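You operate a simulated robot arm through the tools that you are given. There is no shell and no other tool.

You run a simulated robot arm. Do the job below in one go: nothing can be reset, and whatever is moved stays where it is left.

Task
Wake the computer with the mouse, save, press OFF, then switch the monitor and white socket bar off.
Fine: slide the mouse a little forward.
Where things are to end (x, y in the base frame): mouse within 0.03 m of [1.06, -0.26].

Only the result counts: the job must be done as asked and must still hold three seconds after the hand-in. Knocking over, shifting, dropping, spilling or breaking anything else fails it.

Robot
A 7-joint arm with a fingered hand, fixed in place. Base frame: the origin is on the floor under the middle of its stand, x ahead of it, y to its left, z up. Lengths are in m, angles in degrees, forces in N, time in s.
It reaches about 1.333 m from its shoulder. Its first joint turns from -69.0 to 172.0 degrees. Payload 5 kg.
The tool frame sits at the grasp point between the pads (the TCP): z along the fingers, y along the line on which they close. The tips reach 0.032 m beyond it. The gripper opens to 0.16 m; its body begins 0.089 m behind the TCP. The gripper is a hand of 3 fingers: y runs from the thumb to the fingers, the wrist lies at [0, 0, -0.252] in the tool frame.
Orientation is that of the tool frame in the base frame, as a unit quaternion [x, y, z, w]. With the fingers straight down and closing along the base's y, the tool's x points along the base's -x, its y along +y and its z along -z.

Tools
- The arm moves only by the tool servo_tool. Its argument "motion" is one flat list of numbers, 6 for each row, row after row: the shift along the tool's x, y, z in units of 300 mm (1.0 is 300 mm), then the turn, a rotation vector about the tool's x, y, z in units of 60 degrees (1.0 is 60 degrees). In form: [tx, ty, tz, wx, wy, wz, tx, ty, tz, wx, wy, wz, ...]. A call has 1 to 20 rows; each row is the pose to reach, as a shift and turn from the pose commanded when the call began, along the tool's axes at that moment. A call with a number of a shift or a turn outside -1 to 1 is refused whole. Each row takes 0.2 s and may step no farther than 0.05 m and 8.6 degrees from the row before; otherwise, the whole call is refused. Where a pose cannot be reached the arm comes as near as it can. A force on the tool above 50 N (or 10 N above the force at the start of the call, whichever is more), or a blocked arm, ends the call early, and 0.2 s more pass. In this call time passes only in rows, and 0.2 s behind the last. The reply holds the time, the measured pose of the TCP, the force on the tool along the base axes, the opening and the grip force, in the units named above and with some noise, with the torque about the TCP (base axes, N m) and any sound that the robot's microphone picked up.
- Cameras (640 x 400 px; columns grow to the right, rows downward): "scene" is fixed at [0.2224, 0.5078, 1.3498]; the picture's right is [-0.87, -0.49, 0.00], its down [-0.15, 0.26, -0.95] and it looks along [0.47, -0.83, -0.30] (base axes); focal length 372 px, centre (320, 200). "wrist" rides on the gripper at [0.065, -0.004, -0.116] in the tool frame; the picture's right is [0.06, 1.00, 0.00], its down [-0.87, 0.05, -0.49] and it looks along [-0.49, 0.03, 0.87] (tool axes); focal length 261 px, centre (320, 200). There is no depth. A picture from a camera that has moved, and an enlarged one, comes with that camera's place and axes in the base frame and with its lens. The place of the scene camera against the robot may be out by one fixed shift of up to 0.025 m in any direction.
- get_image(camera): a new picture of that camera. No time passes.
- move_column(by): slides the trunk up (or, below 0, down) by that many m; the arm rides with it, the base frame stays. It gives what a move gives, with no picture.
- move_fingers(finger1, finger2, thumb_bend): sets how far each is bent, from 0 (flat) to 1 (curled in); at 0.3 the hand is open as for a grip, at 0.7 the pads meet at the TCP. One left out holds its place. A second passes; each finger stops where it meets its share of the squeeze, and holds until it gets a number again. It is the only way to open and close the hand. It gives what a move gives, with no picture; readings hold the bend of each and the force on the fingers (four entries, about 0 where the hand has none), thumb and palm.
- inspect(camera, box): a new picture of the part [left, top, right, bottom] of that camera's present view, enlarged. No time passes.
- sign_off(): hands the job in; it is judged then, once.

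Places have to be worked out from the pictures, the camera data and where the tool is seen. Open the gripper and draw the arm clear of the work before you hand the job in, unless the task says otherwise.

The tools are called after "Call:" as name(argument=value, ...) on one line, values as JSON. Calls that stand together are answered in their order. servo_tool: Moves the arm, as the interface text tells. Its arguments: {"type":"object","properties":{"motion":{"type":"array","items":{"type":"number"}}},"required":["motion"]} The other tools are called the same way: move_column (by) moves the trunk up or down; move_fingers (finger1, finger2, thumb_bend) moves the fingers one by one; get_image (camera) takes a picture; inspect (camera, box) takes an enlarged picture of a part of a camera's view; sign_off () hands the job in.

At the start:

```text
clock: 0.0
tcp_pos: [0.6405, -0.2699, 1.0857]
tcp_rot: [0.0, 1.0, -0.001, 0.0]
force: [0.0, 0.1, 0.4]
moment: [0.01, 0.01, -0.01]
opening: 0.1601
grip_force: 0.0
shape: jaw
bend: [0.3, 0.3, 0.3]
finger forces: [0.0, 0.2, 0.1, 0.1, 0.0, 0.0]
trunk travel left (down, up): [-0.6, 0.34]
```

scene: 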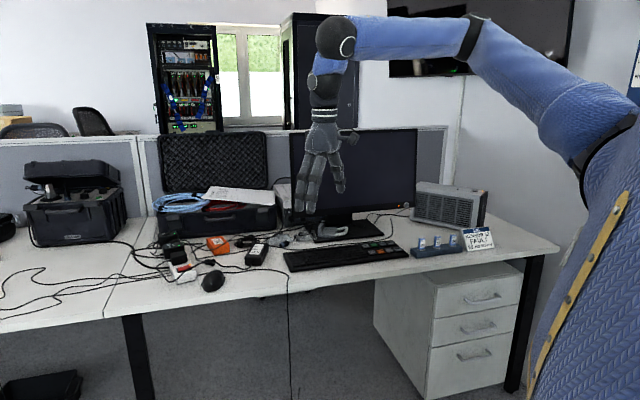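
wrist: 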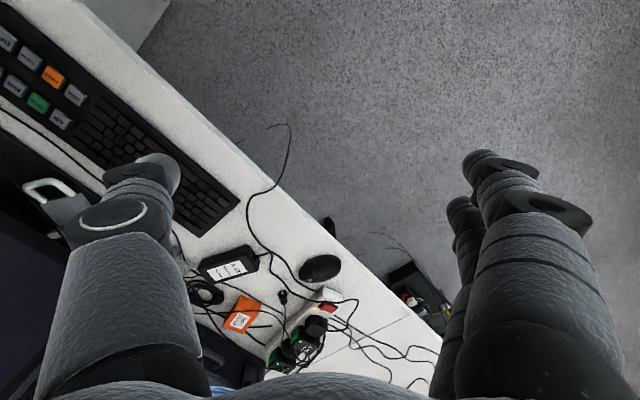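

I start by taking enlarged pictures of the desk to find the mouse, keyboard, monitor button and socket bar.

Call:
inspect(camera="scene", box=[140, 220, 300, 320])

Call:
inspect(camera="scene", box=[270, 220, 430, 320])

Call:
inspect(camera="scene", box=[390, 170, 550, 270])

Call:
inspect(camera="wrist", box=[0, 0, 320, 200])

Call:
inspect(camera="wrist", box=[160, 200, 480, 400])

```text
4.00 times, centred on (220, 270) of scene
camera zoom: at [0.2224, 0.5078, 1.3498], right [-0.87, -0.49, 0.0], down [-0.15, 0.26, -0.95], along [0.47, -0.83, -0.3], focal length 1489 px, centre (720, -80)
```

zoom: 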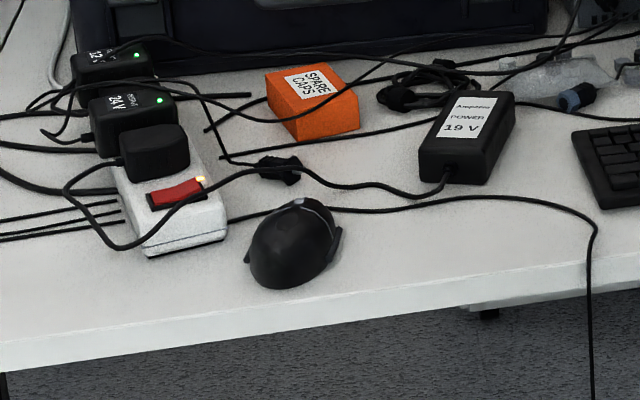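

```text
4.00 times, centred on (350, 270) of scene
camera zoom: at [0.2224, 0.5078, 1.3498], right [-0.87, -0.49, 0.0], down [-0.15, 0.26, -0.95], along [0.47, -0.83, -0.3], focal length 1489 px, centre (200, -80)
```

zoom: 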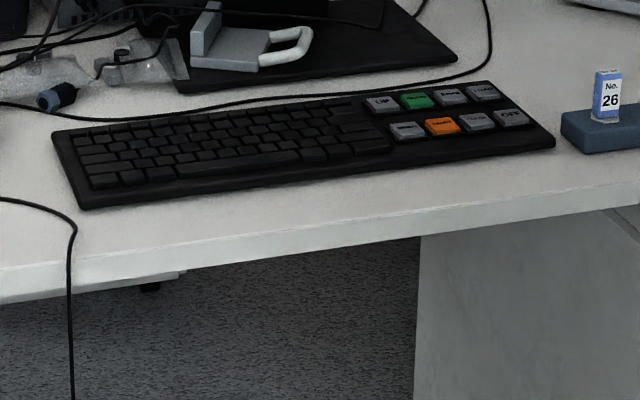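

```text
4.00 times, centred on (470, 220) of scene
camera zoom: at [0.2224, 0.5078, 1.3498], right [-0.87, -0.49, 0.0], down [-0.15, 0.26, -0.95], along [0.47, -0.83, -0.3], focal length 1489 px, centre (-280, 120)
```

zoom: 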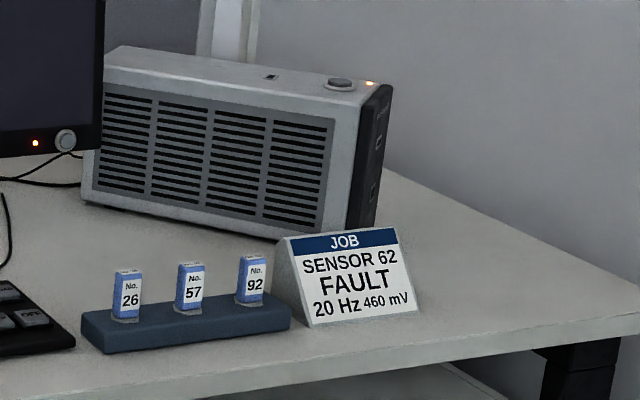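

```text
2.00 times, centred on (160, 100) of wrist
camera zoom: at [0.5756, -0.274, 1.2015], right [-0.06, 1.0, 0.0], down [0.87, 0.05, 0.49], along [0.49, 0.03, -0.87], focal length 521 px, centre (640, 400)
```

zoom: 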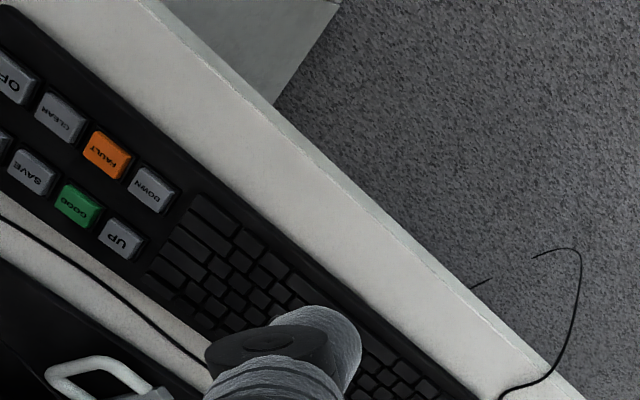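

```text
2.00 times, centred on (320, 300) of wrist
camera zoom: at [0.5756, -0.274, 1.2015], right [-0.06, 1.0, 0.0], down [0.87, 0.05, 0.49], along [0.49, 0.03, -0.87], focal length 521 px, centre (320, 0)
```

zoom: 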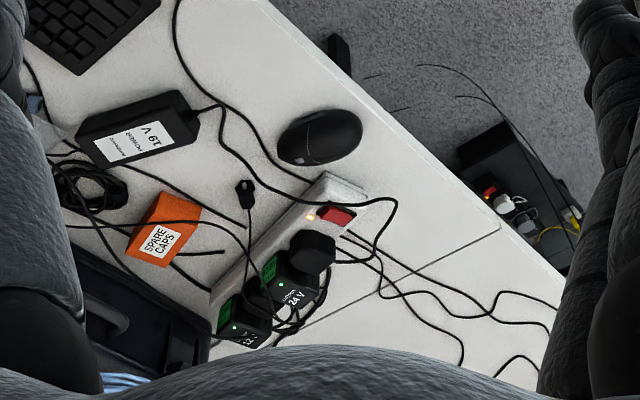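

The wrist picture shows the white socket bar with its red rocker near the mouse, and an eight-key block (UP, GOOD, SAVE, … / DOWN, FAULT, CLEAN, OFF) on the keyboard. I'll shape the hand into a single pointing finger to see how it looks.

Call:
move_fingers(finger1=0.3, finger2=1.0, thumb_bend=1.0)

Call:
get_image(camera="wrist")

Call:
inspect(camera="scene", box=[260, 100, 420, 250])

```text
clock: 1.0
tcp_pos: [0.6421, -0.2693, 1.0856]
tcp_rot: [0.0, 1.0, 0.0, 0.0]
force: [0.5, -0.4, 0.0]
moment: [0.01, -0.01, -0.02]
opening: 0.0614
grip_force: 0.0
shape: fingers
bend: [0.3, 0.92, 0.96]
finger forces: [0.1, 0.0, 0.0, 0.1, 0.0, 0.1]
trunk travel left (down, up): [-0.6, 0.34]
```

```text
taken
camera wrist: at [0.5756, -0.274, 1.2015], right [-0.06, 1.0, 0.0], down [0.87, 0.05, 0.49], along [0.49, 0.03, -0.87], focal length 261 px, centre (320, 200)
```

wrist: 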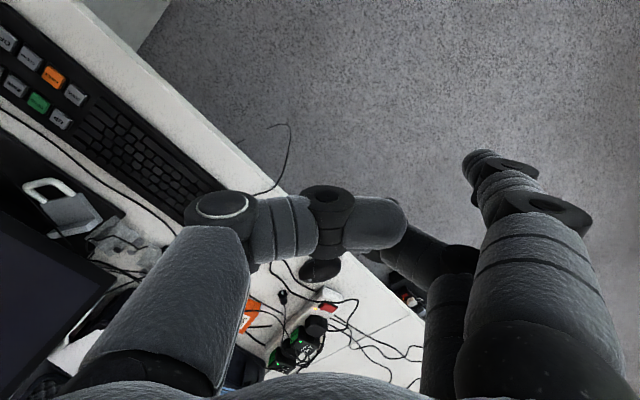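

```text
2.67 times, centred on (340, 175) of scene
camera zoom: at [0.2224, 0.5078, 1.3498], right [-0.87, -0.49, 0.0], down [-0.15, 0.26, -0.95], along [0.47, -0.83, -0.3], focal length 993 px, centre (267, 267)
```

zoom: 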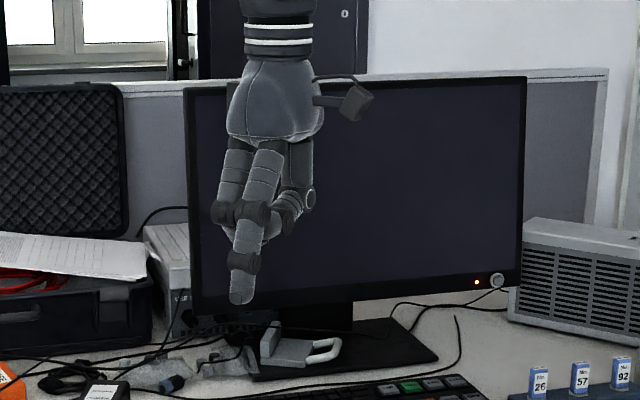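

The curled thumb and finger2 stay clear of the extended finger1, so pointing works for the keys. I reopen the hand and move forward so the wrist camera gets a closer look at the mouse and socket bar.

Call:
move_fingers(finger1=0.3, finger2=0.3, thumb_bend=0.3)

Call:
servo_tool(motion=[-0.133, 0, 0.02, 0, 0, 0, -0.266, 0, 0.04, 0, 0, 0, -0.4, 0, 0.06, 0, 0, 0, -0.533, 0, 0.08, 0, 0, 0, -0.667, 0, 0.1, 0, 0, 0])

Call:
get_image(camera="wrist")

Call:
get_image(camera="scene")

```text
clock: 2.0
tcp_pos: [0.6414, -0.2696, 1.0861]
tcp_rot: [0.0, 1.0, 0.0, 0.001]
force: [-0.4, 0.1, -0.3]
moment: [-0.01, 0.01, -0.02]
opening: 0.168
grip_force: 0.1
shape: fingers
bend: [0.3, 0.3, 0.3]
finger forces: [0.1, 0.1, 0.0, 0.0, 0.1, 0.1]
trunk travel left (down, up): [-0.6, 0.34]
```

```text
clock: 3.2
tcp_pos: [0.8442, -0.2677, 1.0522]
tcp_rot: [0.0, 1.0, 0.0, -0.001]
force: [-0.4, 0.3, -0.2]
moment: [-0.05, -0.01, -0.01]
opening: 0.1679
grip_force: 0.1
shape: fingers
bend: [0.3, 0.3, 0.3]
finger forces: [0.0, 0.0, 0.0, 0.0, 0.1, 0.0]
trunk travel left (down, up): [-0.6, 0.34]
```

```text
taken
camera wrist: at [0.7779, -0.2719, 1.1694], right [-0.06, 1.0, 0.0], down [0.87, 0.05, 0.49], along [0.49, 0.03, -0.87], focal length 261 px, centre (320, 200)
```

wrist: 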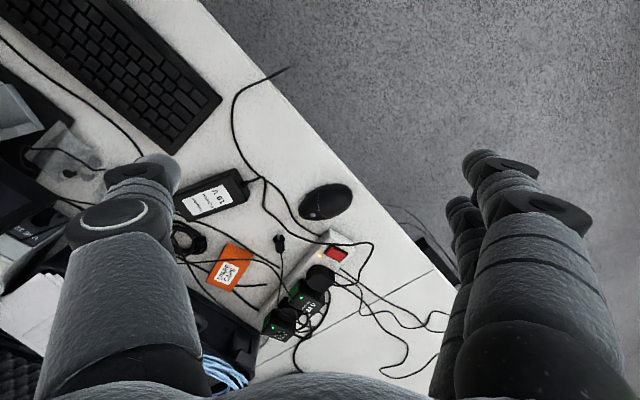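

```text
taken
```

scene: 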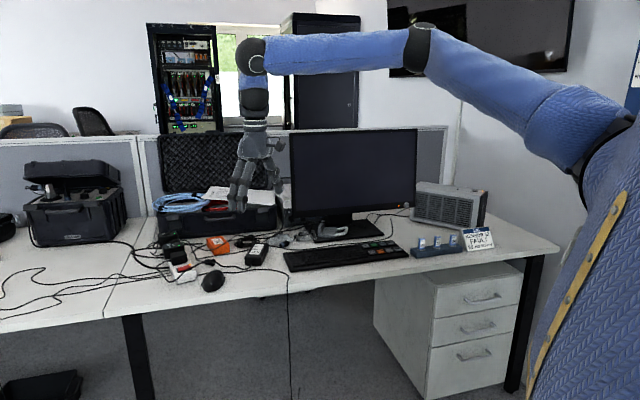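

Call:
inspect(camera="wrist", box=[220, 150, 420, 275])

Call:
inspect(camera="wrist", box=[220, 250, 420, 375])

```text
3.20 times, centred on (320, 212) of wrist
camera zoom: at [0.7779, -0.2719, 1.1694], right [-0.06, 1.0, 0.0], down [0.87, 0.05, 0.49], along [0.49, 0.03, -0.87], focal length 834 px, centre (320, 160)
```

zoom: 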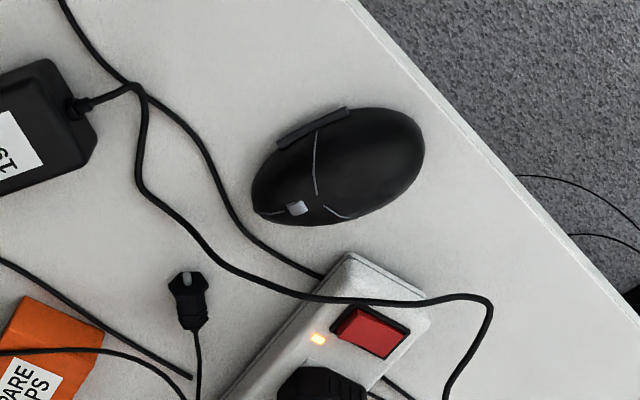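

```text
3.20 times, centred on (320, 312) of wrist
camera zoom: at [0.7779, -0.2719, 1.1694], right [-0.06, 1.0, 0.0], down [0.87, 0.05, 0.49], along [0.49, 0.03, -0.87], focal length 834 px, centre (320, -160)
```

zoom: 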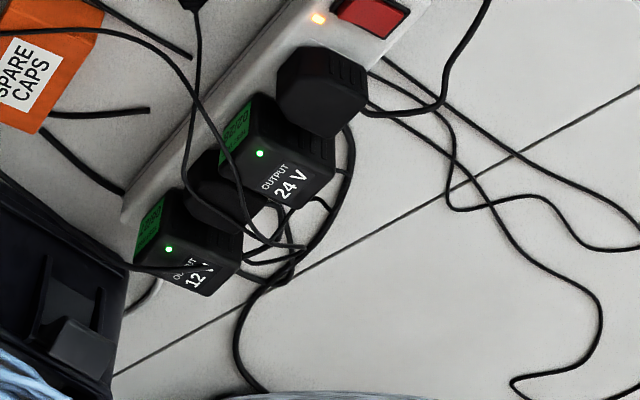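

From two wrist views I place the mouse centre near (1.024, -0.247), heading about (0.45, -0.89), with the desk top near z 0.725. I'll move over the mouse with the hand yawed about 38° so the two fingers can push its rear forward, and look again from there.

Call:
servo_tool(motion=[-0.078, 0.007, 0.042, 0, 0, -0.079, -0.157, 0.015, 0.085, 0, 0, -0.158, -0.235, 0.022, 0.127, 0, 0, -0.237, -0.313, 0.03, 0.17, 0, 0, -0.317, -0.391, 0.037, 0.212, 0, 0, -0.396, -0.47, 0.044, 0.255, 0, 0, -0.475, -0.548, 0.052, 0.297, 0, 0, -0.554, -0.626, 0.059, 0.34, 0, 0, -0.633])

Call:
get_image(camera="wrist")

Call:
get_image(camera="scene")

```text
clock: 5.0
tcp_pos: [1.0303, -0.2508, 0.9516]
tcp_rot: [-0.326, 0.945, -0.001, -0.001]
force: [0.3, -0.5, -0.5]
moment: [0.0, 0.03, 0.01]
opening: 0.1678
grip_force: 0.1
shape: fingers
bend: [0.3, 0.3, 0.3]
finger forces: [0.1, 0.0, 0.1, 0.0, 0.0, 0.0]
trunk travel left (down, up): [-0.6, 0.34]
```

```text
taken
camera wrist: at [0.9802, -0.2945, 1.0675], right [-0.66, 0.75, 0.0], down [0.65, 0.58, 0.49], along [0.37, 0.33, -0.87], focal length 261 px, centre (320, 200)
```

wrist: 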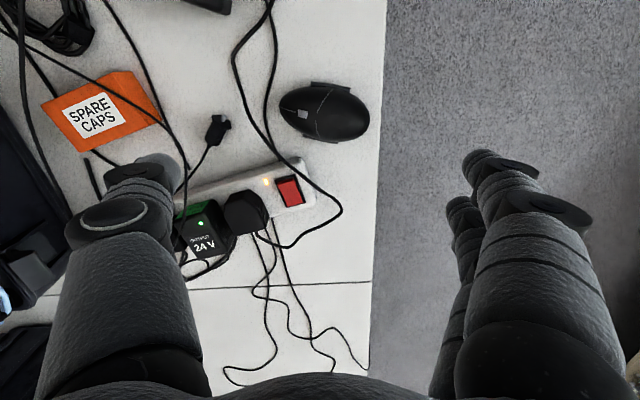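

```text
taken
```

scene: 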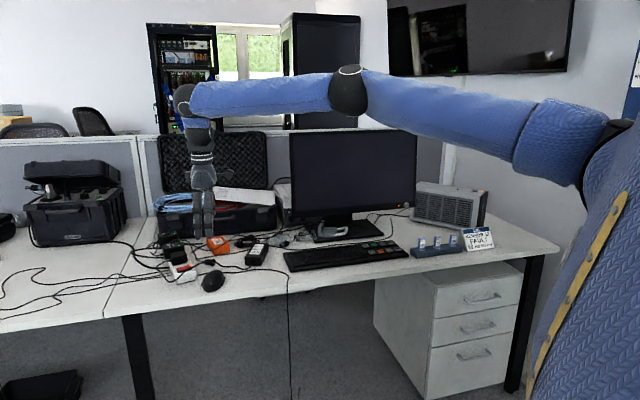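

Call:
inspect(camera="wrist", box=[220, 60, 400, 172])

Call:
inspect(camera="wrist", box=[240, 150, 340, 212])

```text
3.56 times, centred on (310, 116) of wrist
camera zoom: at [0.9802, -0.2945, 1.0675], right [-0.66, 0.75, 0.0], down [0.65, 0.58, 0.49], along [0.37, 0.33, -0.87], focal length 927 px, centre (356, 499)
```

zoom: 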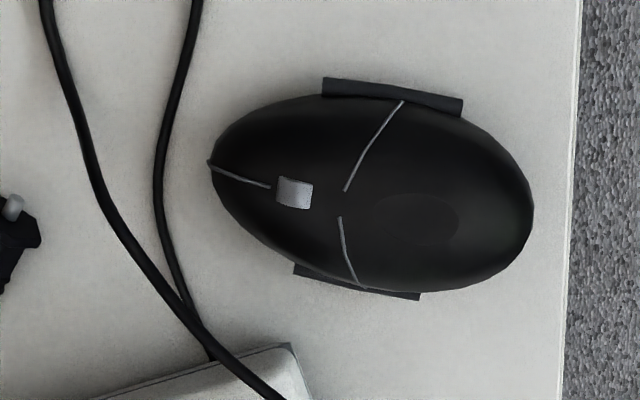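

```text
6.40 times, centred on (290, 181) of wrist
camera zoom: at [0.9802, -0.2945, 1.0675], right [-0.66, 0.75, 0.0], down [0.65, 0.58, 0.49], along [0.37, 0.33, -0.87], focal length 1668 px, centre (512, 322)
```

zoom: 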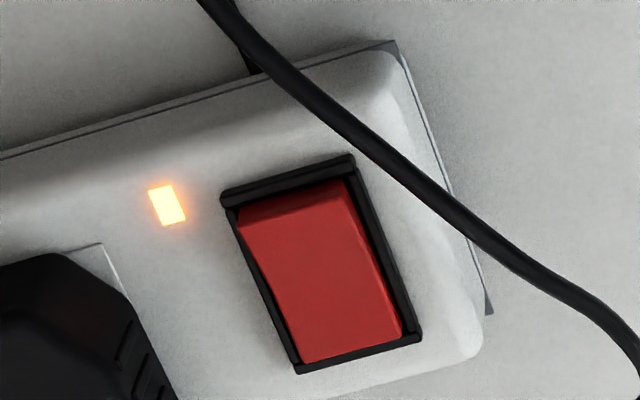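

The mouse centre reads (1.0245, -0.249) again, and the bar's nearest base corner is about (1.085, -0.235). I'll curl the thumb and finger2 and move over the bare desk between the mouse and the keyboard, to touch down with finger1 and measure the desk height.

Call:
move_fingers(finger1=0.3, finger2=1.0, thumb_bend=1.0)

Call:
servo_tool(motion=[0.059, -0.065, 0.083, 0, 0, 0, 0.118, -0.13, 0.166, 0, 0, 0, 0.178, -0.194, 0.25, 0, 0, 0, 0.237, -0.259, 0.333, 0, 0, 0])

Call:
get_image(camera="wrist")

Call:
inspect(camera="scene", box=[140, 150, 300, 310])

```text
clock: 6.0
tcp_pos: [1.0284, -0.2506, 0.9523]
tcp_rot: [-0.326, 0.945, 0.0, 0.0]
force: [-1.2, 0.1, -0.4]
moment: [0.03, -0.01, 0.02]
opening: 0.0614
grip_force: 0.1
shape: fingers
bend: [0.3, 0.92, 0.96]
finger forces: [0.0, 0.0, 0.0, 0.1, 0.1, 0.0]
trunk travel left (down, up): [-0.6, 0.34]
```

```text
clock: 7.0
tcp_pos: [1.023, -0.3567, 0.8521]
tcp_rot: [-0.325, 0.946, 0.0, 0.0]
force: [0.4, 0.0, 0.0]
moment: [0.05, 0.01, -0.04]
opening: 0.0613
grip_force: 0.0
shape: fingers
bend: [0.3, 0.93, 0.96]
finger forces: [0.1, 0.0, 0.0, 0.0, 0.0, 0.0]
trunk travel left (down, up): [-0.6, 0.34]
```

```text
taken
camera wrist: at [0.9737, -0.3998, 0.9679], right [-0.66, 0.75, 0.0], down [0.65, 0.58, 0.49], along [0.37, 0.33, -0.87], focal length 261 px, centre (320, 200)
```

wrist: 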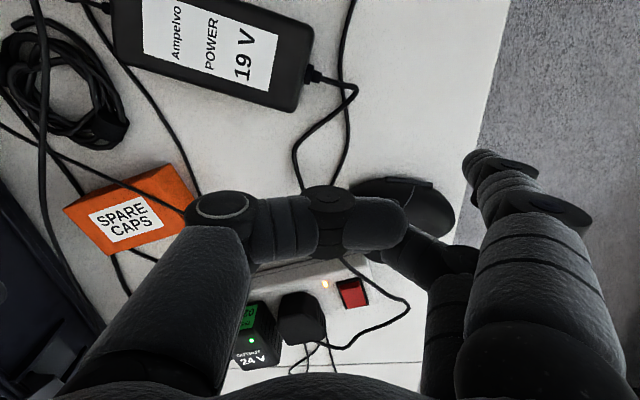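

```text
2.50 times, centred on (220, 230) of scene
camera zoom: at [0.2224, 0.5078, 1.3498], right [-0.87, -0.49, 0.0], down [-0.15, 0.26, -0.95], along [0.47, -0.83, -0.3], focal length 931 px, centre (570, 125)
```

zoom: 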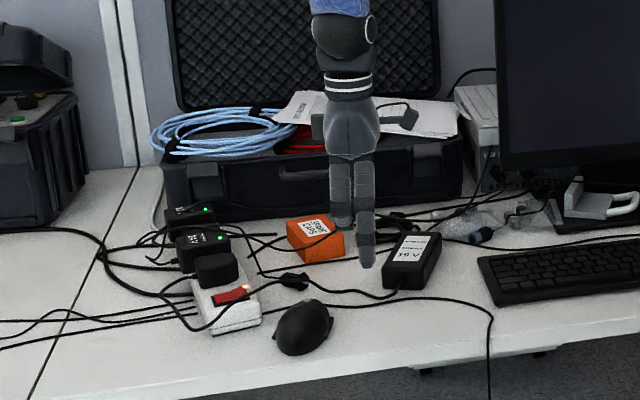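

Finger1's tip is over bare desk. I shift another 3 cm away from the mouse and lower towards the desk, stopping well above the expected contact.

Call:
servo_tool(motion=[0.05, 0, 0.06, 0, 0, 0, 0.1, 0, 0.12, 0, 0, 0, 0.1, 0, 0.18, 0, 0, 0, 0.1, 0, 0.213, 0, 0, 0])

Call:
get_image(camera="wrist")

Call:
inspect(camera="scene", box=[140, 200, 300, 300])

```text
clock: 8.0
tcp_pos: [0.996, -0.3738, 0.789]
tcp_rot: [-0.325, 0.946, -0.001, 0.0]
force: [0.0, 1.0, 0.8]
moment: [-0.02, -0.01, -0.02]
opening: 0.0612
grip_force: 0.1
shape: fingers
bend: [0.3, 0.93, 0.96]
finger forces: [0.0, 0.0, 0.1, 0.0, 0.0, 0.0]
trunk travel left (down, up): [-0.6, 0.34]
```

```text
taken
camera wrist: at [0.9478, -0.4185, 0.9049], right [-0.66, 0.75, 0.0], down [0.65, 0.58, 0.49], along [0.37, 0.33, -0.87], focal length 261 px, centre (320, 200)
```

wrist: 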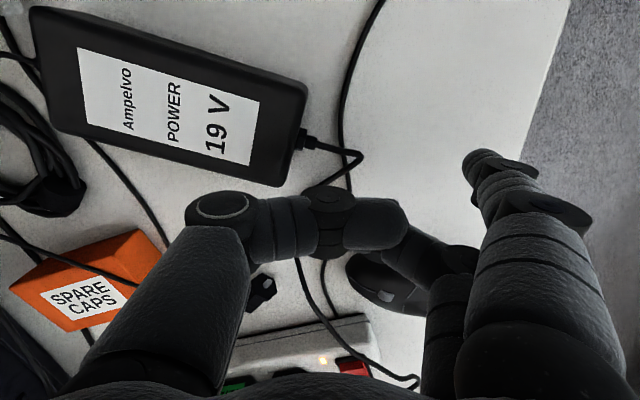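

```text
4.00 times, centred on (220, 250) of scene
camera zoom: at [0.2224, 0.5078, 1.3498], right [-0.87, -0.49, 0.0], down [-0.15, 0.26, -0.95], along [0.47, -0.83, -0.3], focal length 1489 px, centre (720, 0)
```

zoom: 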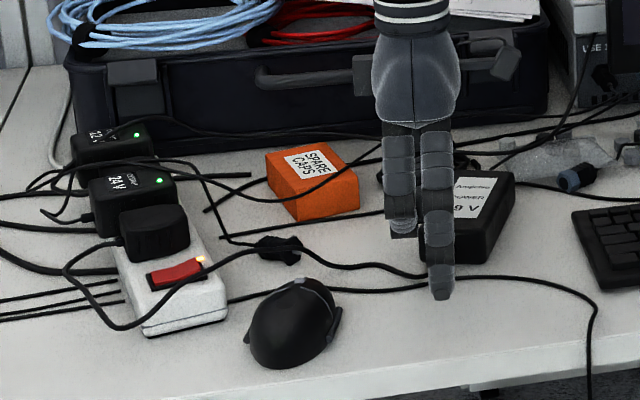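

Nothing touched yet. I keep lowering in small steps, watching the force for contact.

Call:
servo_tool(motion=[0, 0, 0.02, 0, 0, 0, 0, 0, 0.04, 0, 0, 0])

Call:
servo_tool(motion=[0, 0, 0.01, 0, 0, 0, 0, 0, 0.013, 0, 0, 0])

Call:
inspect(camera="scene", box=[220, 220, 300, 270])

```text
clock: 8.6
tcp_pos: [0.9962, -0.3756, 0.7772]
tcp_rot: [-0.325, 0.946, 0.0, 0.001]
force: [-0.9, 0.2, 0.0]
moment: [0.04, -0.01, -0.03]
opening: 0.0613
grip_force: 0.0
shape: fingers
bend: [0.3, 0.93, 0.96]
finger forces: [0.0, 0.0, 0.0, 0.0, 0.1, 0.1]
trunk travel left (down, up): [-0.6, 0.34]
```

```text
clock: 9.2
tcp_pos: [0.9966, -0.3745, 0.7727]
tcp_rot: [-0.326, 0.946, -0.001, 0.001]
force: [-0.9, -0.4, -0.8]
moment: [0.02, 0.03, 0.02]
opening: 0.0612
grip_force: 0.0
shape: fingers
bend: [0.3, 0.93, 0.96]
finger forces: [0.1, 0.0, 0.1, 0.0, 0.1, 0.0]
trunk travel left (down, up): [-0.6, 0.34]
```

```text
8.00 times, centred on (260, 245) of scene
camera zoom: at [0.2224, 0.5078, 1.3498], right [-0.87, -0.49, 0.0], down [-0.15, 0.26, -0.95], along [0.47, -0.83, -0.3], focal length 2979 px, centre (800, -160)
```

zoom: 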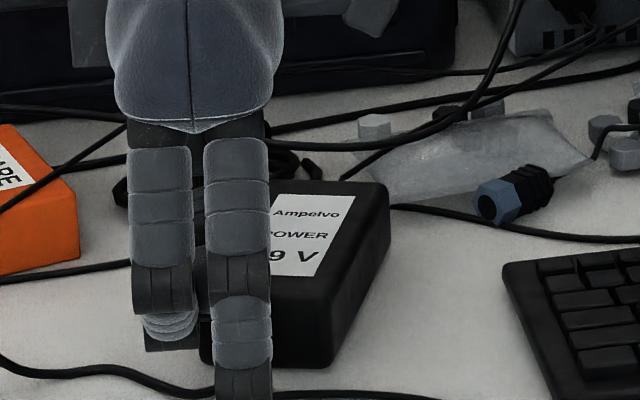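

Still no contact at TCP z 0.773; I keep stepping down.

Call:
servo_tool(motion=[0, 0, 0.007, 0, 0, 0, 0, 0, 0.013, 0, 0, 0])

Call:
servo_tool(motion=[0, 0, 0.005, 0, 0, 0, 0, 0, 0.01, 0, 0, 0])

Call:
inspect(camera="scene", box=[210, 240, 290, 290])

```text
clock: 9.8
tcp_pos: [0.9966, -0.3749, 0.7695]
tcp_rot: [-0.326, 0.945, -0.001, 0.0]
force: [-0.3, -0.4, 0.2]
moment: [-0.02, -0.02, -0.01]
opening: 0.0613
grip_force: 0.0
shape: fingers
bend: [0.3, 0.93, 0.96]
finger forces: [0.0, 0.0, 0.0, 0.0, 0.0, 0.0]
trunk travel left (down, up): [-0.6, 0.34]
```

```text
clock: 10.4
tcp_pos: [0.9975, -0.3754, 0.7665]
tcp_rot: [-0.326, 0.946, 0.0, 0.0]
force: [-0.6, -0.2, -0.4]
moment: [-0.01, 0.0, -0.01]
opening: 0.0615
grip_force: 0.0
shape: fingers
bend: [0.3, 0.93, 0.96]
finger forces: [0.1, 0.0, 0.0, 0.1, 0.0, 0.0]
trunk travel left (down, up): [-0.6, 0.34]
```

```text
8.00 times, centred on (250, 265) of scene
camera zoom: at [0.2224, 0.5078, 1.3498], right [-0.87, -0.49, 0.0], down [-0.15, 0.26, -0.95], along [0.47, -0.83, -0.3], focal length 2979 px, centre (880, -320)
```

zoom: 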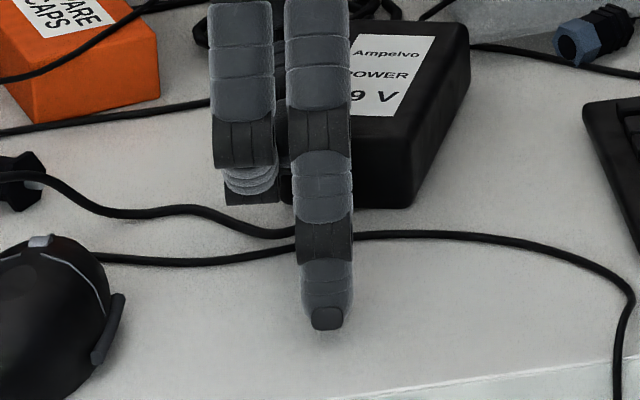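

The tip is still just above the desk with no force. I continue in 3 mm steps.

Call:
servo_tool(motion=[0, 0, 0.005, 0, 0, 0, 0, 0, 0.01, 0, 0, 0])

Call:
servo_tool(motion=[0, 0, 0.005, 0, 0, 0, 0, 0, 0.01, 0, 0, 0])

Call:
servo_tool(motion=[0, 0, 0.005, 0, 0, 0, 0, 0, 0.01, 0, 0, 0])

```text
clock: 11.0
tcp_pos: [0.9967, -0.3751, 0.7629]
tcp_rot: [-0.326, 0.945, 0.001, 0.0]
force: [0.4, 0.4, -0.3]
moment: [0.02, 0.03, 0.0]
opening: 0.061
grip_force: 0.2
shape: fingers
bend: [0.3, 0.93, 0.96]
finger forces: [0.0, 0.0, 0.0, 0.0, 0.0, 0.1]
trunk travel left (down, up): [-0.6, 0.34]
```

```text
clock: 11.6
tcp_pos: [0.9975, -0.3755, 0.7605]
tcp_rot: [-0.326, 0.946, 0.0, 0.0]
force: [0.0, -0.8, 1.5]
moment: [0.04, 0.03, 0.02]
opening: 0.0614
grip_force: 0.1
shape: fingers
bend: [0.3, 0.93, 0.96]
finger forces: [0.8, 0.0, 0.0, 0.0, 0.1, 0.1]
trunk travel left (down, up): [-0.6, 0.34]
```

```text
clock: 12.2
tcp_pos: [0.9973, -0.3756, 0.7583]
tcp_rot: [-0.325, 0.946, 0.0, 0.0]
force: [2.0, -1.5, 8.4]
moment: [0.44, 0.47, -0.01]
opening: 0.0619
grip_force: 3.7
shape: fingers
bend: [0.3, 0.93, 0.96]
finger forces: [7.9, 0.1, 0.0, 0.0, 0.1, 0.0]
trunk travel left (down, up): [-0.6, 0.34]
```

Contact came at TCP z ≈ 0.761 (so the desk is at about 0.729), and the torque places finger1's tip at about (0.014, 0.085) in the tool frame. I lift, go over the mouse with 45° yaw, and extend finger2 for the push.

Call:
servo_tool(motion=[0, 0, -0.1, 0, 0, 0, 0, 0, -0.2, 0, 0, 0, 0, 0, -0.3, 0, 0, 0, -0.083, 0.069, -0.3, 0, 0, -0.03, -0.166, 0.138, -0.3, 0, 0, -0.06, -0.249, 0.207, -0.3, 0, 0, -0.09, -0.332, 0.276, -0.3, 0, 0, -0.117])

Call:
move_fingers(finger1=0.3, finger2=0.3, thumb_bend=1.0)

Call:
get_image(camera="wrist")

Call:
inspect(camera="scene", box=[140, 200, 300, 300])

```text
clock: 13.8
tcp_pos: [1.0234, -0.2494, 0.8488]
tcp_rot: [-0.382, 0.924, 0.0, -0.001]
force: [-0.1, -0.5, -0.3]
moment: [0.0, 0.01, 0.01]
opening: 0.0613
grip_force: 0.1
shape: fingers
bend: [0.3, 0.93, 0.96]
finger forces: [0.0, 0.0, 0.0, 0.1, 0.1, 0.0]
trunk travel left (down, up): [-0.6, 0.34]
```

```text
clock: 14.8
tcp_pos: [1.0243, -0.2492, 0.8473]
tcp_rot: [-0.383, 0.924, 0.0, -0.001]
force: [0.1, 0.1, -0.4]
moment: [-0.01, -0.02, 0.01]
opening: 0.0624
grip_force: 0.1
shape: fingers
bend: [0.3, 0.3, 1.0]
finger forces: [0.0, 0.1, 0.1, 0.1, 0.0, 0.0]
trunk travel left (down, up): [-0.6, 0.34]
```

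```text
taken
camera wrist: at [0.9804, -0.2982, 0.9641], right [-0.75, 0.66, 0.0], down [0.58, 0.65, 0.49], along [0.32, 0.37, -0.87], focal length 261 px, centre (320, 200)
```

wrist: 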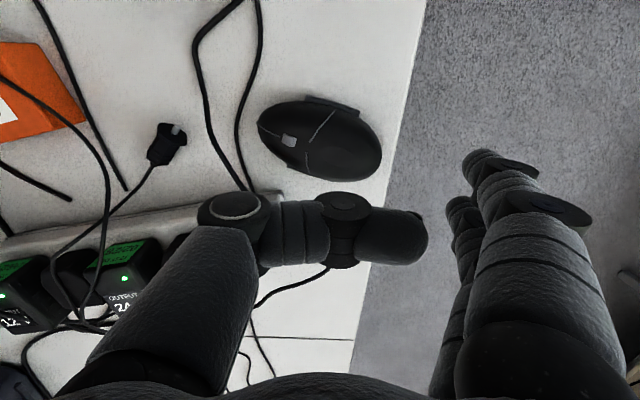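

```text
4.00 times, centred on (220, 250) of scene
camera zoom: at [0.2224, 0.5078, 1.3498], right [-0.87, -0.49, 0.0], down [-0.15, 0.26, -0.95], along [0.47, -0.83, -0.3], focal length 1489 px, centre (720, 0)
```

zoom: 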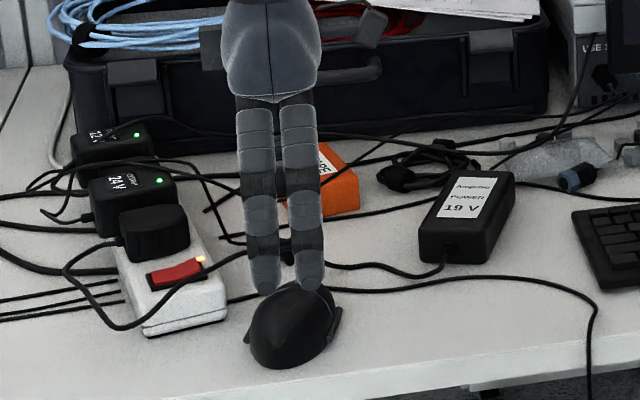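

With the thumb curled under the palm it may sit too low over the mouse's hump, so I'll reopen the thumb and instead tilt the hand 25° so the fingertips are lowest and the thumb is well above the mouse. Moving slightly up and back first.

Call:
move_fingers(finger1=0.3, finger2=0.3, thumb_bend=0.3)

Call:
servo_tool(motion=[0, 0.0142, -0.06, 0, 0, 0, 0, 0.0283, -0.11, 0.1, 0, 0, 0, 0.0425, -0.11, 0.2, 0, 0, 0, 0.0567, -0.11, 0.3, 0, 0, 0, 0.0567, -0.11, 0.417, 0, 0])

Call:
get_image(camera="wrist")

Call:
inspect(camera="scene", box=[140, 200, 300, 300])

```text
clock: 15.8
tcp_pos: [1.0248, -0.2488, 0.8477]
tcp_rot: [-0.383, 0.924, 0.0, 0.0]
force: [0.3, 0.4, 0.0]
moment: [0.03, 0.05, -0.02]
opening: 0.1679
grip_force: 0.0
shape: fingers
bend: [0.3, 0.3, 0.3]
finger forces: [0.0, 0.3, 0.0, 0.0, 0.1, 0.0]
trunk travel left (down, up): [-0.6, 0.34]
```

```text
clock: 17.0
tcp_pos: [1.0129, -0.2367, 0.8812]
tcp_rot: [-0.373, 0.902, -0.201, 0.083]
force: [0.7, -0.9, 0.7]
moment: [0.0, 0.0, 0.02]
opening: 0.168
grip_force: 0.1
shape: fingers
bend: [0.3, 0.3, 0.3]
finger forces: [0.1, 0.2, 0.1, 0.0, 0.1, 0.0]
trunk travel left (down, up): [-0.6, 0.34]
```

```text
taken
camera wrist: at [0.9337, -0.2508, 0.9872], right [-0.68, 0.6, -0.42], down [0.43, 0.8, 0.42], along [0.59, 0.11, -0.8], focal length 261 px, centre (320, 200)
```

wrist: 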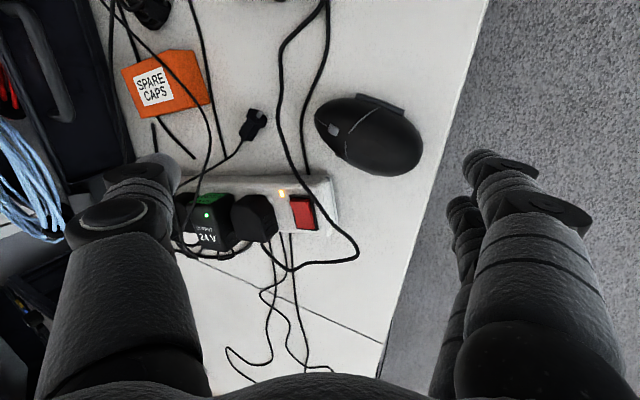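

```text
4.00 times, centred on (220, 250) of scene
camera zoom: at [0.2224, 0.5078, 1.3498], right [-0.87, -0.49, 0.0], down [-0.15, 0.26, -0.95], along [0.47, -0.83, -0.3], focal length 1489 px, centre (720, 0)
```

zoom: 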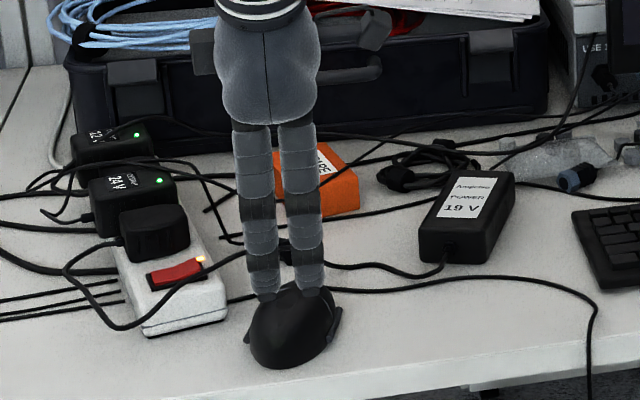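

The fingers line up either side of the mouse's centreline. I lower straight down behind it, first partway.

Call:
servo_tool(motion=[0, 0.0282, 0.0604, 0, 0, 0, 0, 0.0563, 0.1208, 0, 0, 0, 0, 0.0775, 0.166, 0, 0, 0])

Call:
get_image(camera="wrist")

Call:
inspect(camera="scene", box=[140, 200, 300, 300])

```text
clock: 17.8
tcp_pos: [1.0131, -0.236, 0.826]
tcp_rot: [-0.375, 0.901, -0.2, 0.083]
force: [0.2, 0.4, -0.3]
moment: [-0.02, 0.0, -0.02]
opening: 0.168
grip_force: 0.1
shape: fingers
bend: [0.3, 0.3, 0.3]
finger forces: [0.1, 0.1, 0.0, 0.1, 0.0, 0.0]
trunk travel left (down, up): [-0.6, 0.34]
```

```text
taken
camera wrist: at [0.9344, -0.2501, 0.932], right [-0.68, 0.6, -0.42], down [0.43, 0.8, 0.42], along [0.59, 0.11, -0.8], focal length 261 px, centre (320, 200)
```

wrist: 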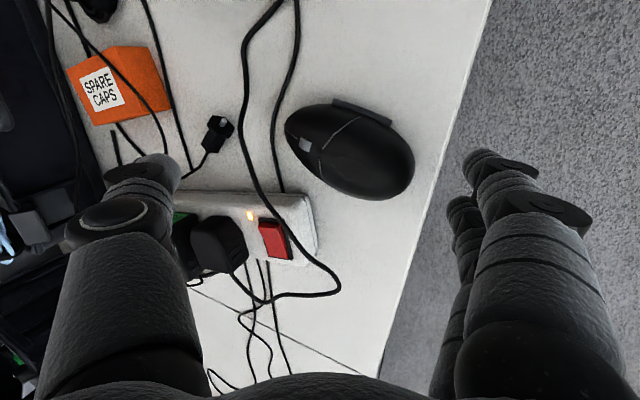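

```text
4.00 times, centred on (220, 250) of scene
camera zoom: at [0.2224, 0.5078, 1.3498], right [-0.87, -0.49, 0.0], down [-0.15, 0.26, -0.95], along [0.47, -0.83, -0.3], focal length 1489 px, centre (720, 0)
```

zoom: 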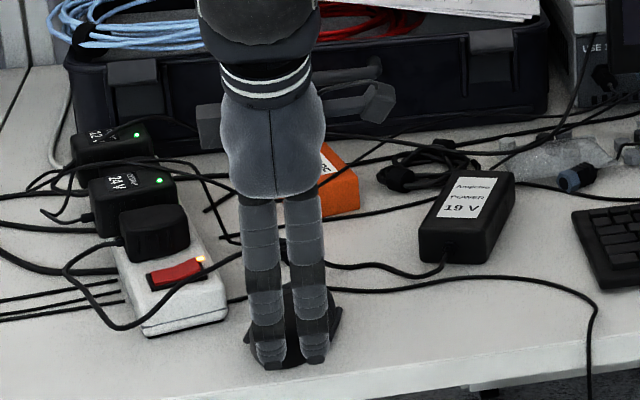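

Fingers are behind the mouse and the thumb is well clear. I lower the last 2 cm, then start the slow forward push.

Call:
servo_tool(motion=[0, 0.0162, 0.0348, 0, 0, 0, 0, 0.0324, 0.0695, 0, 0, 0])

Call:
servo_tool(motion=[0, -0.0242, 0.0113, 0, 0, 0, 0, -0.0483, 0.0225, 0, 0, 0, 0, -0.0725, 0.0338, 0, 0, 0, 0, -0.0906, 0.0423, 0, 0, 0])

Call:
get_image(camera="wrist")

Call:
inspect(camera="scene", box=[140, 200, 300, 300])

```text
clock: 18.4
tcp_pos: [1.015, -0.2346, 0.8018]
tcp_rot: [-0.374, 0.902, -0.199, 0.082]
force: [-0.3, 0.0, 0.2]
moment: [0.01, -0.02, 0.0]
opening: 0.1681
grip_force: 0.0
shape: fingers
bend: [0.3, 0.3, 0.3]
finger forces: [0.0, 0.1, 0.1, 0.0, 0.0, 0.1]
trunk travel left (down, up): [-0.6, 0.34]
```

```text
clock: 19.4
tcp_pos: [1.0332, -0.2586, 0.8029]
tcp_rot: [-0.373, 0.903, -0.199, 0.082]
force: [-1.0, -0.2, 1.3]
moment: [0.02, 0.02, 0.01]
opening: 0.1682
grip_force: 0.0
shape: fingers
bend: [0.3, 0.3, 0.3]
finger forces: [0.0, 0.4, 0.0, 0.1, 0.0, 0.0]
trunk travel left (down, up): [-0.6, 0.34]
```

```text
taken
camera wrist: at [0.9562, -0.2725, 0.9096], right [-0.68, 0.59, -0.42], down [0.43, 0.8, 0.42], along [0.59, 0.11, -0.8], focal length 261 px, centre (320, 200)
```

wrist: 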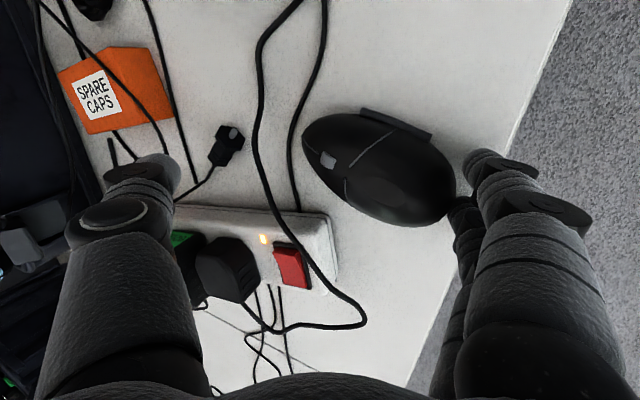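

```text
4.00 times, centred on (220, 250) of scene
camera zoom: at [0.2224, 0.5078, 1.3498], right [-0.87, -0.49, 0.0], down [-0.15, 0.26, -0.95], along [0.47, -0.83, -0.3], focal length 1489 px, centre (720, 0)
```

zoom: 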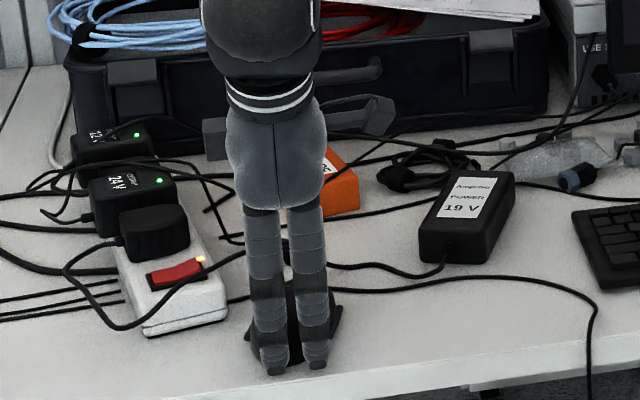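

The fingertips have just reached the mouse's rear, and it still sits near (1.022, -0.247). I push 2 cm further.

Call:
servo_tool(motion=[0, -0.0151, 0.007, 0, 0, 0, 0, -0.0302, 0.0141, 0, 0, 0, 0, -0.0453, 0.0211, 0, 0, 0, 0, -0.0604, 0.0282, 0, 0, 0])

Call:
get_image(camera="wrist")

Call:
get_image(camera="scene")

```text
clock: 20.4
tcp_pos: [1.0485, -0.2724, 0.8033]
tcp_rot: [-0.373, 0.902, -0.2, 0.083]
force: [-0.7, 0.8, 0.5]
moment: [0.0, 0.01, -0.01]
opening: 0.1684
grip_force: 0.1
shape: fingers
bend: [0.3, 0.3, 0.3]
finger forces: [0.1, 0.3, 0.1, 0.1, 0.0, 0.0]
trunk travel left (down, up): [-0.6, 0.34]
```

```text
taken
camera wrist: at [0.9705, -0.2868, 0.9098], right [-0.68, 0.59, -0.42], down [0.43, 0.8, 0.42], along [0.59, 0.11, -0.8], focal length 261 px, centre (320, 200)
```

wrist: 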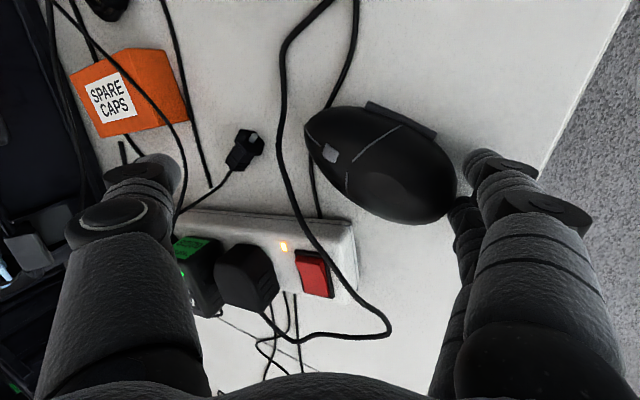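

```text
taken
```

scene: 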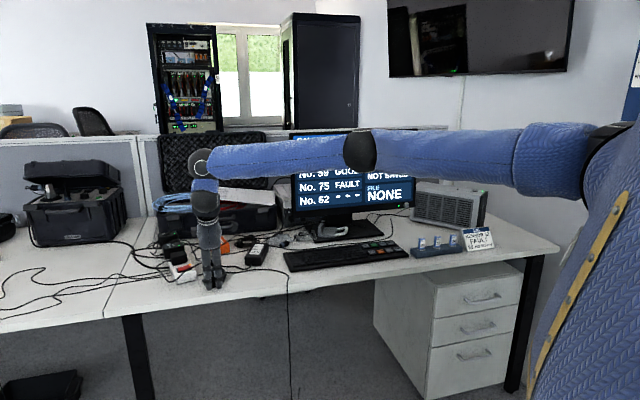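

The monitor woke up, and the mouse is now near (1.037, -0.261). I nudge another 1.3 cm, slightly more toward +x, then check its position.

Call:
servo_tool(motion=[-0.0047, -0.0124, 0.0058, 0, 0, 0, -0.0095, -0.0247, 0.0115, 0, 0, 0, -0.0142, -0.0371, 0.0173, 0, 0, 0])

Call:
inspect(camera="wrist", box=[240, 60, 500, 222])

Call:
inspect(camera="scene", box=[280, 120, 430, 220])

```text
clock: 21.2
tcp_pos: [1.0589, -0.2784, 0.8017]
tcp_rot: [-0.374, 0.902, -0.2, 0.083]
force: [-0.1, -0.1, 0.4]
moment: [0.04, 0.02, -0.02]
opening: 0.1683
grip_force: 0.1
shape: fingers
bend: [0.3, 0.3, 0.3]
finger forces: [0.0, 0.5, 0.0, 0.0, 0.0, 0.0]
trunk travel left (down, up): [-0.6, 0.34]
```

```text
2.46 times, centred on (370, 141) of wrist
camera zoom: at [0.9815, -0.2927, 0.9089], right [-0.68, 0.6, -0.42], down [0.43, 0.8, 0.42], along [0.59, 0.11, -0.8], focal length 642 px, centre (197, 345)
```

zoom: 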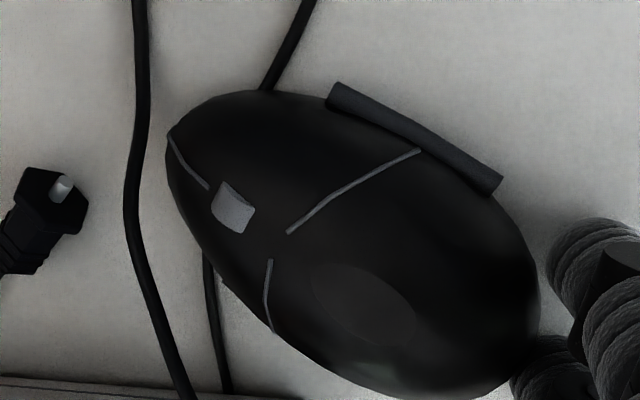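

```text
4.00 times, centred on (355, 170) of scene
camera zoom: at [0.2224, 0.5078, 1.3498], right [-0.87, -0.49, 0.0], down [-0.15, 0.26, -0.95], along [0.47, -0.83, -0.3], focal length 1489 px, centre (180, 320)
```

zoom: 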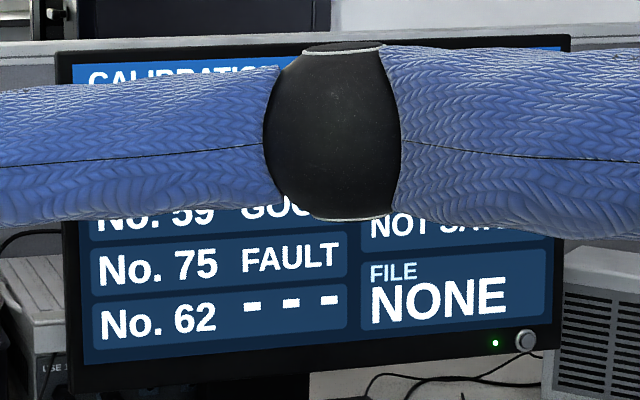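

The screen now shows the calibration list with "NOT SAVED / FILE NONE" and a green LED. The mouse sits around (1.041, -0.272); I back off and lift to measure it from above before deciding whether to trim it.

Call:
servo_tool(motion=[0, 0.0453, -0.021, 0, 0, 0, 0, -0.011, -0.1418, 0, 0, 0, 0, -0.0673, -0.2626, 0, 0, 0, 0, -0.1236, -0.3834, 0, 0, 0, 0, -0.1236, -0.3834, -0.14, 0, 0, 0, -0.1236, -0.3834, -0.28, 0, 0, 0, -0.1236, -0.3834, -0.417, 0, 0])

Call:
get_image(camera="wrist")

Call:
inspect(camera="wrist", box=[220, 60, 400, 172])

Call:
inspect(camera="scene", box=[140, 200, 300, 300])

```text
clock: 22.8
tcp_pos: [1.0515, -0.2672, 0.9227]
tcp_rot: [-0.383, 0.924, 0.0, -0.001]
force: [-0.8, -0.2, -1.2]
moment: [-0.03, 0.06, -0.01]
opening: 0.1681
grip_force: 0.0
shape: fingers
bend: [0.3, 0.3, 0.3]
finger forces: [0.0, 0.1, 0.0, 0.0, 0.0, 0.1]
trunk travel left (down, up): [-0.6, 0.34]
```

```text
taken
camera wrist: at [1.0072, -0.3165, 1.0383], right [-0.75, 0.66, 0.0], down [0.58, 0.65, 0.49], along [0.32, 0.37, -0.87], focal length 261 px, centre (320, 200)
```

wrist: 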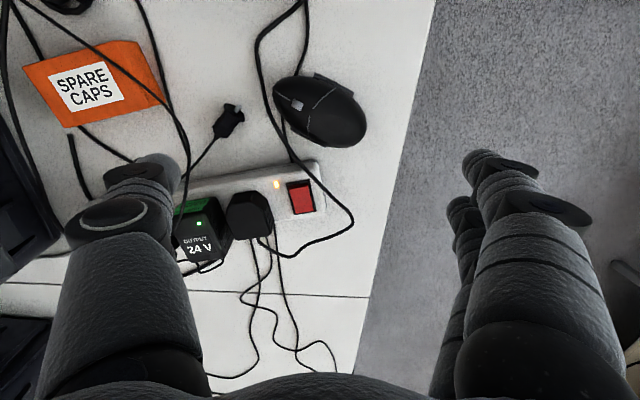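

```text
3.56 times, centred on (310, 116) of wrist
camera zoom: at [1.0072, -0.3165, 1.0383], right [-0.75, 0.66, 0.0], down [0.58, 0.65, 0.49], along [0.32, 0.37, -0.87], focal length 927 px, centre (356, 499)
```

zoom: 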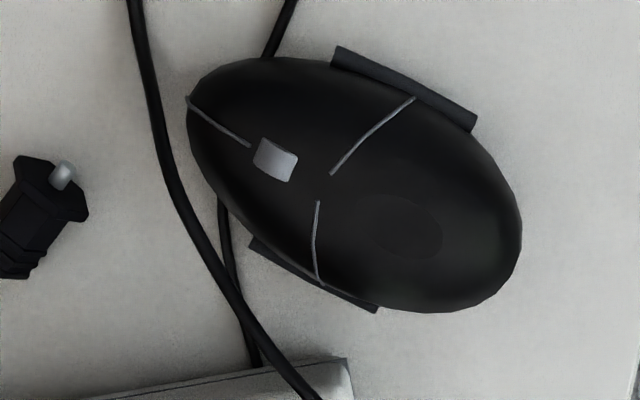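

```text
4.00 times, centred on (220, 250) of scene
camera zoom: at [0.2224, 0.5078, 1.3498], right [-0.87, -0.49, 0.0], down [-0.15, 0.26, -0.95], along [0.47, -0.83, -0.3], focal length 1489 px, centre (720, 0)
```

zoom: 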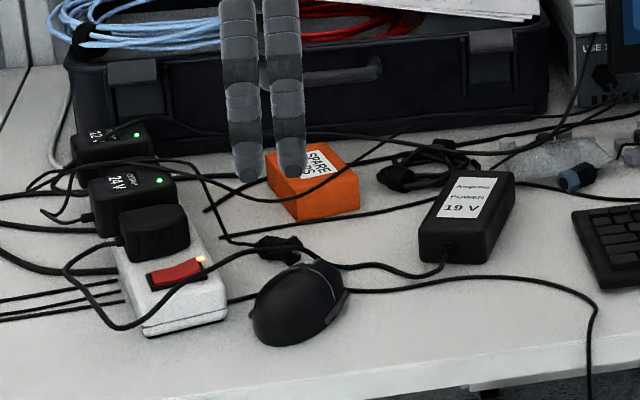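

The mouse now centres at about (1.0445, -0.275), 2.2 cm from the target — inside tolerance, but I'd like more margin. I'll go to its keyboard side with the same tilted hand for a small sideways nudge.

Call:
servo_tool(motion=[0.103, -0.073, 0, 0, 0, 0, 0.206, -0.147, 0, 0.1, 0, 0, 0.309, -0.22, 0, 0.2, 0, 0, 0.309, -0.22, 0, 0.31, 0, 0, 0.309, -0.22, 0, 0.417, 0, 0])

Call:
servo_tool(motion=[0, 0.0423, 0.0906, 0, 0, 0, 0, 0.0845, 0.1813, 0, 0, 0, 0, 0.12, 0.257, 0, 0, 0])

Call:
get_image(camera="wrist")

Call:
inspect(camera="scene", box=[140, 200, 300, 300])

```text
clock: 24.0
tcp_pos: [1.0319, -0.3801, 0.923]
tcp_rot: [-0.373, 0.902, -0.201, 0.084]
force: [0.2, -0.5, -0.1]
moment: [0.01, 0.02, 0.02]
opening: 0.1683
grip_force: 0.0
shape: fingers
bend: [0.3, 0.3, 0.3]
finger forces: [0.0, 0.0, 0.0, 0.0, 0.0, 0.0]
trunk travel left (down, up): [-0.6, 0.34]
```

```text
clock: 24.8
tcp_pos: [1.0293, -0.3792, 0.8367]
tcp_rot: [-0.373, 0.902, -0.2, 0.083]
force: [0.5, -0.5, -0.2]
moment: [0.0, 0.01, 0.03]
opening: 0.1681
grip_force: 0.0
shape: fingers
bend: [0.3, 0.3, 0.3]
finger forces: [0.1, 0.0, 0.0, 0.0, 0.0, 0.0]
trunk travel left (down, up): [-0.6, 0.34]
```

```text
taken
camera wrist: at [0.9514, -0.3936, 0.9434], right [-0.68, 0.6, -0.42], down [0.43, 0.8, 0.42], along [0.59, 0.11, -0.8], focal length 261 px, centre (320, 200)
```

wrist: 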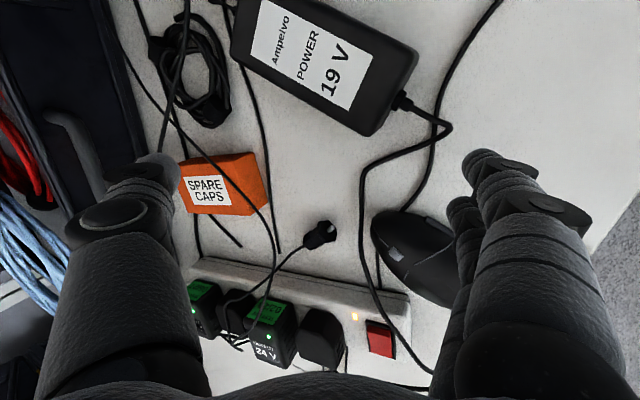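

```text
4.00 times, centred on (220, 250) of scene
camera zoom: at [0.2224, 0.5078, 1.3498], right [-0.87, -0.49, 0.0], down [-0.15, 0.26, -0.95], along [0.47, -0.83, -0.3], focal length 1489 px, centre (720, 0)
```

zoom: 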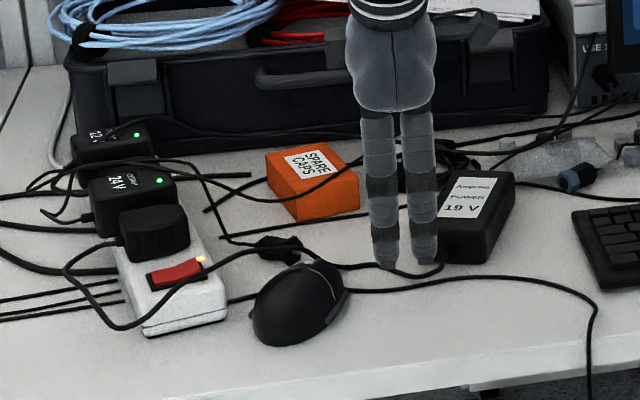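

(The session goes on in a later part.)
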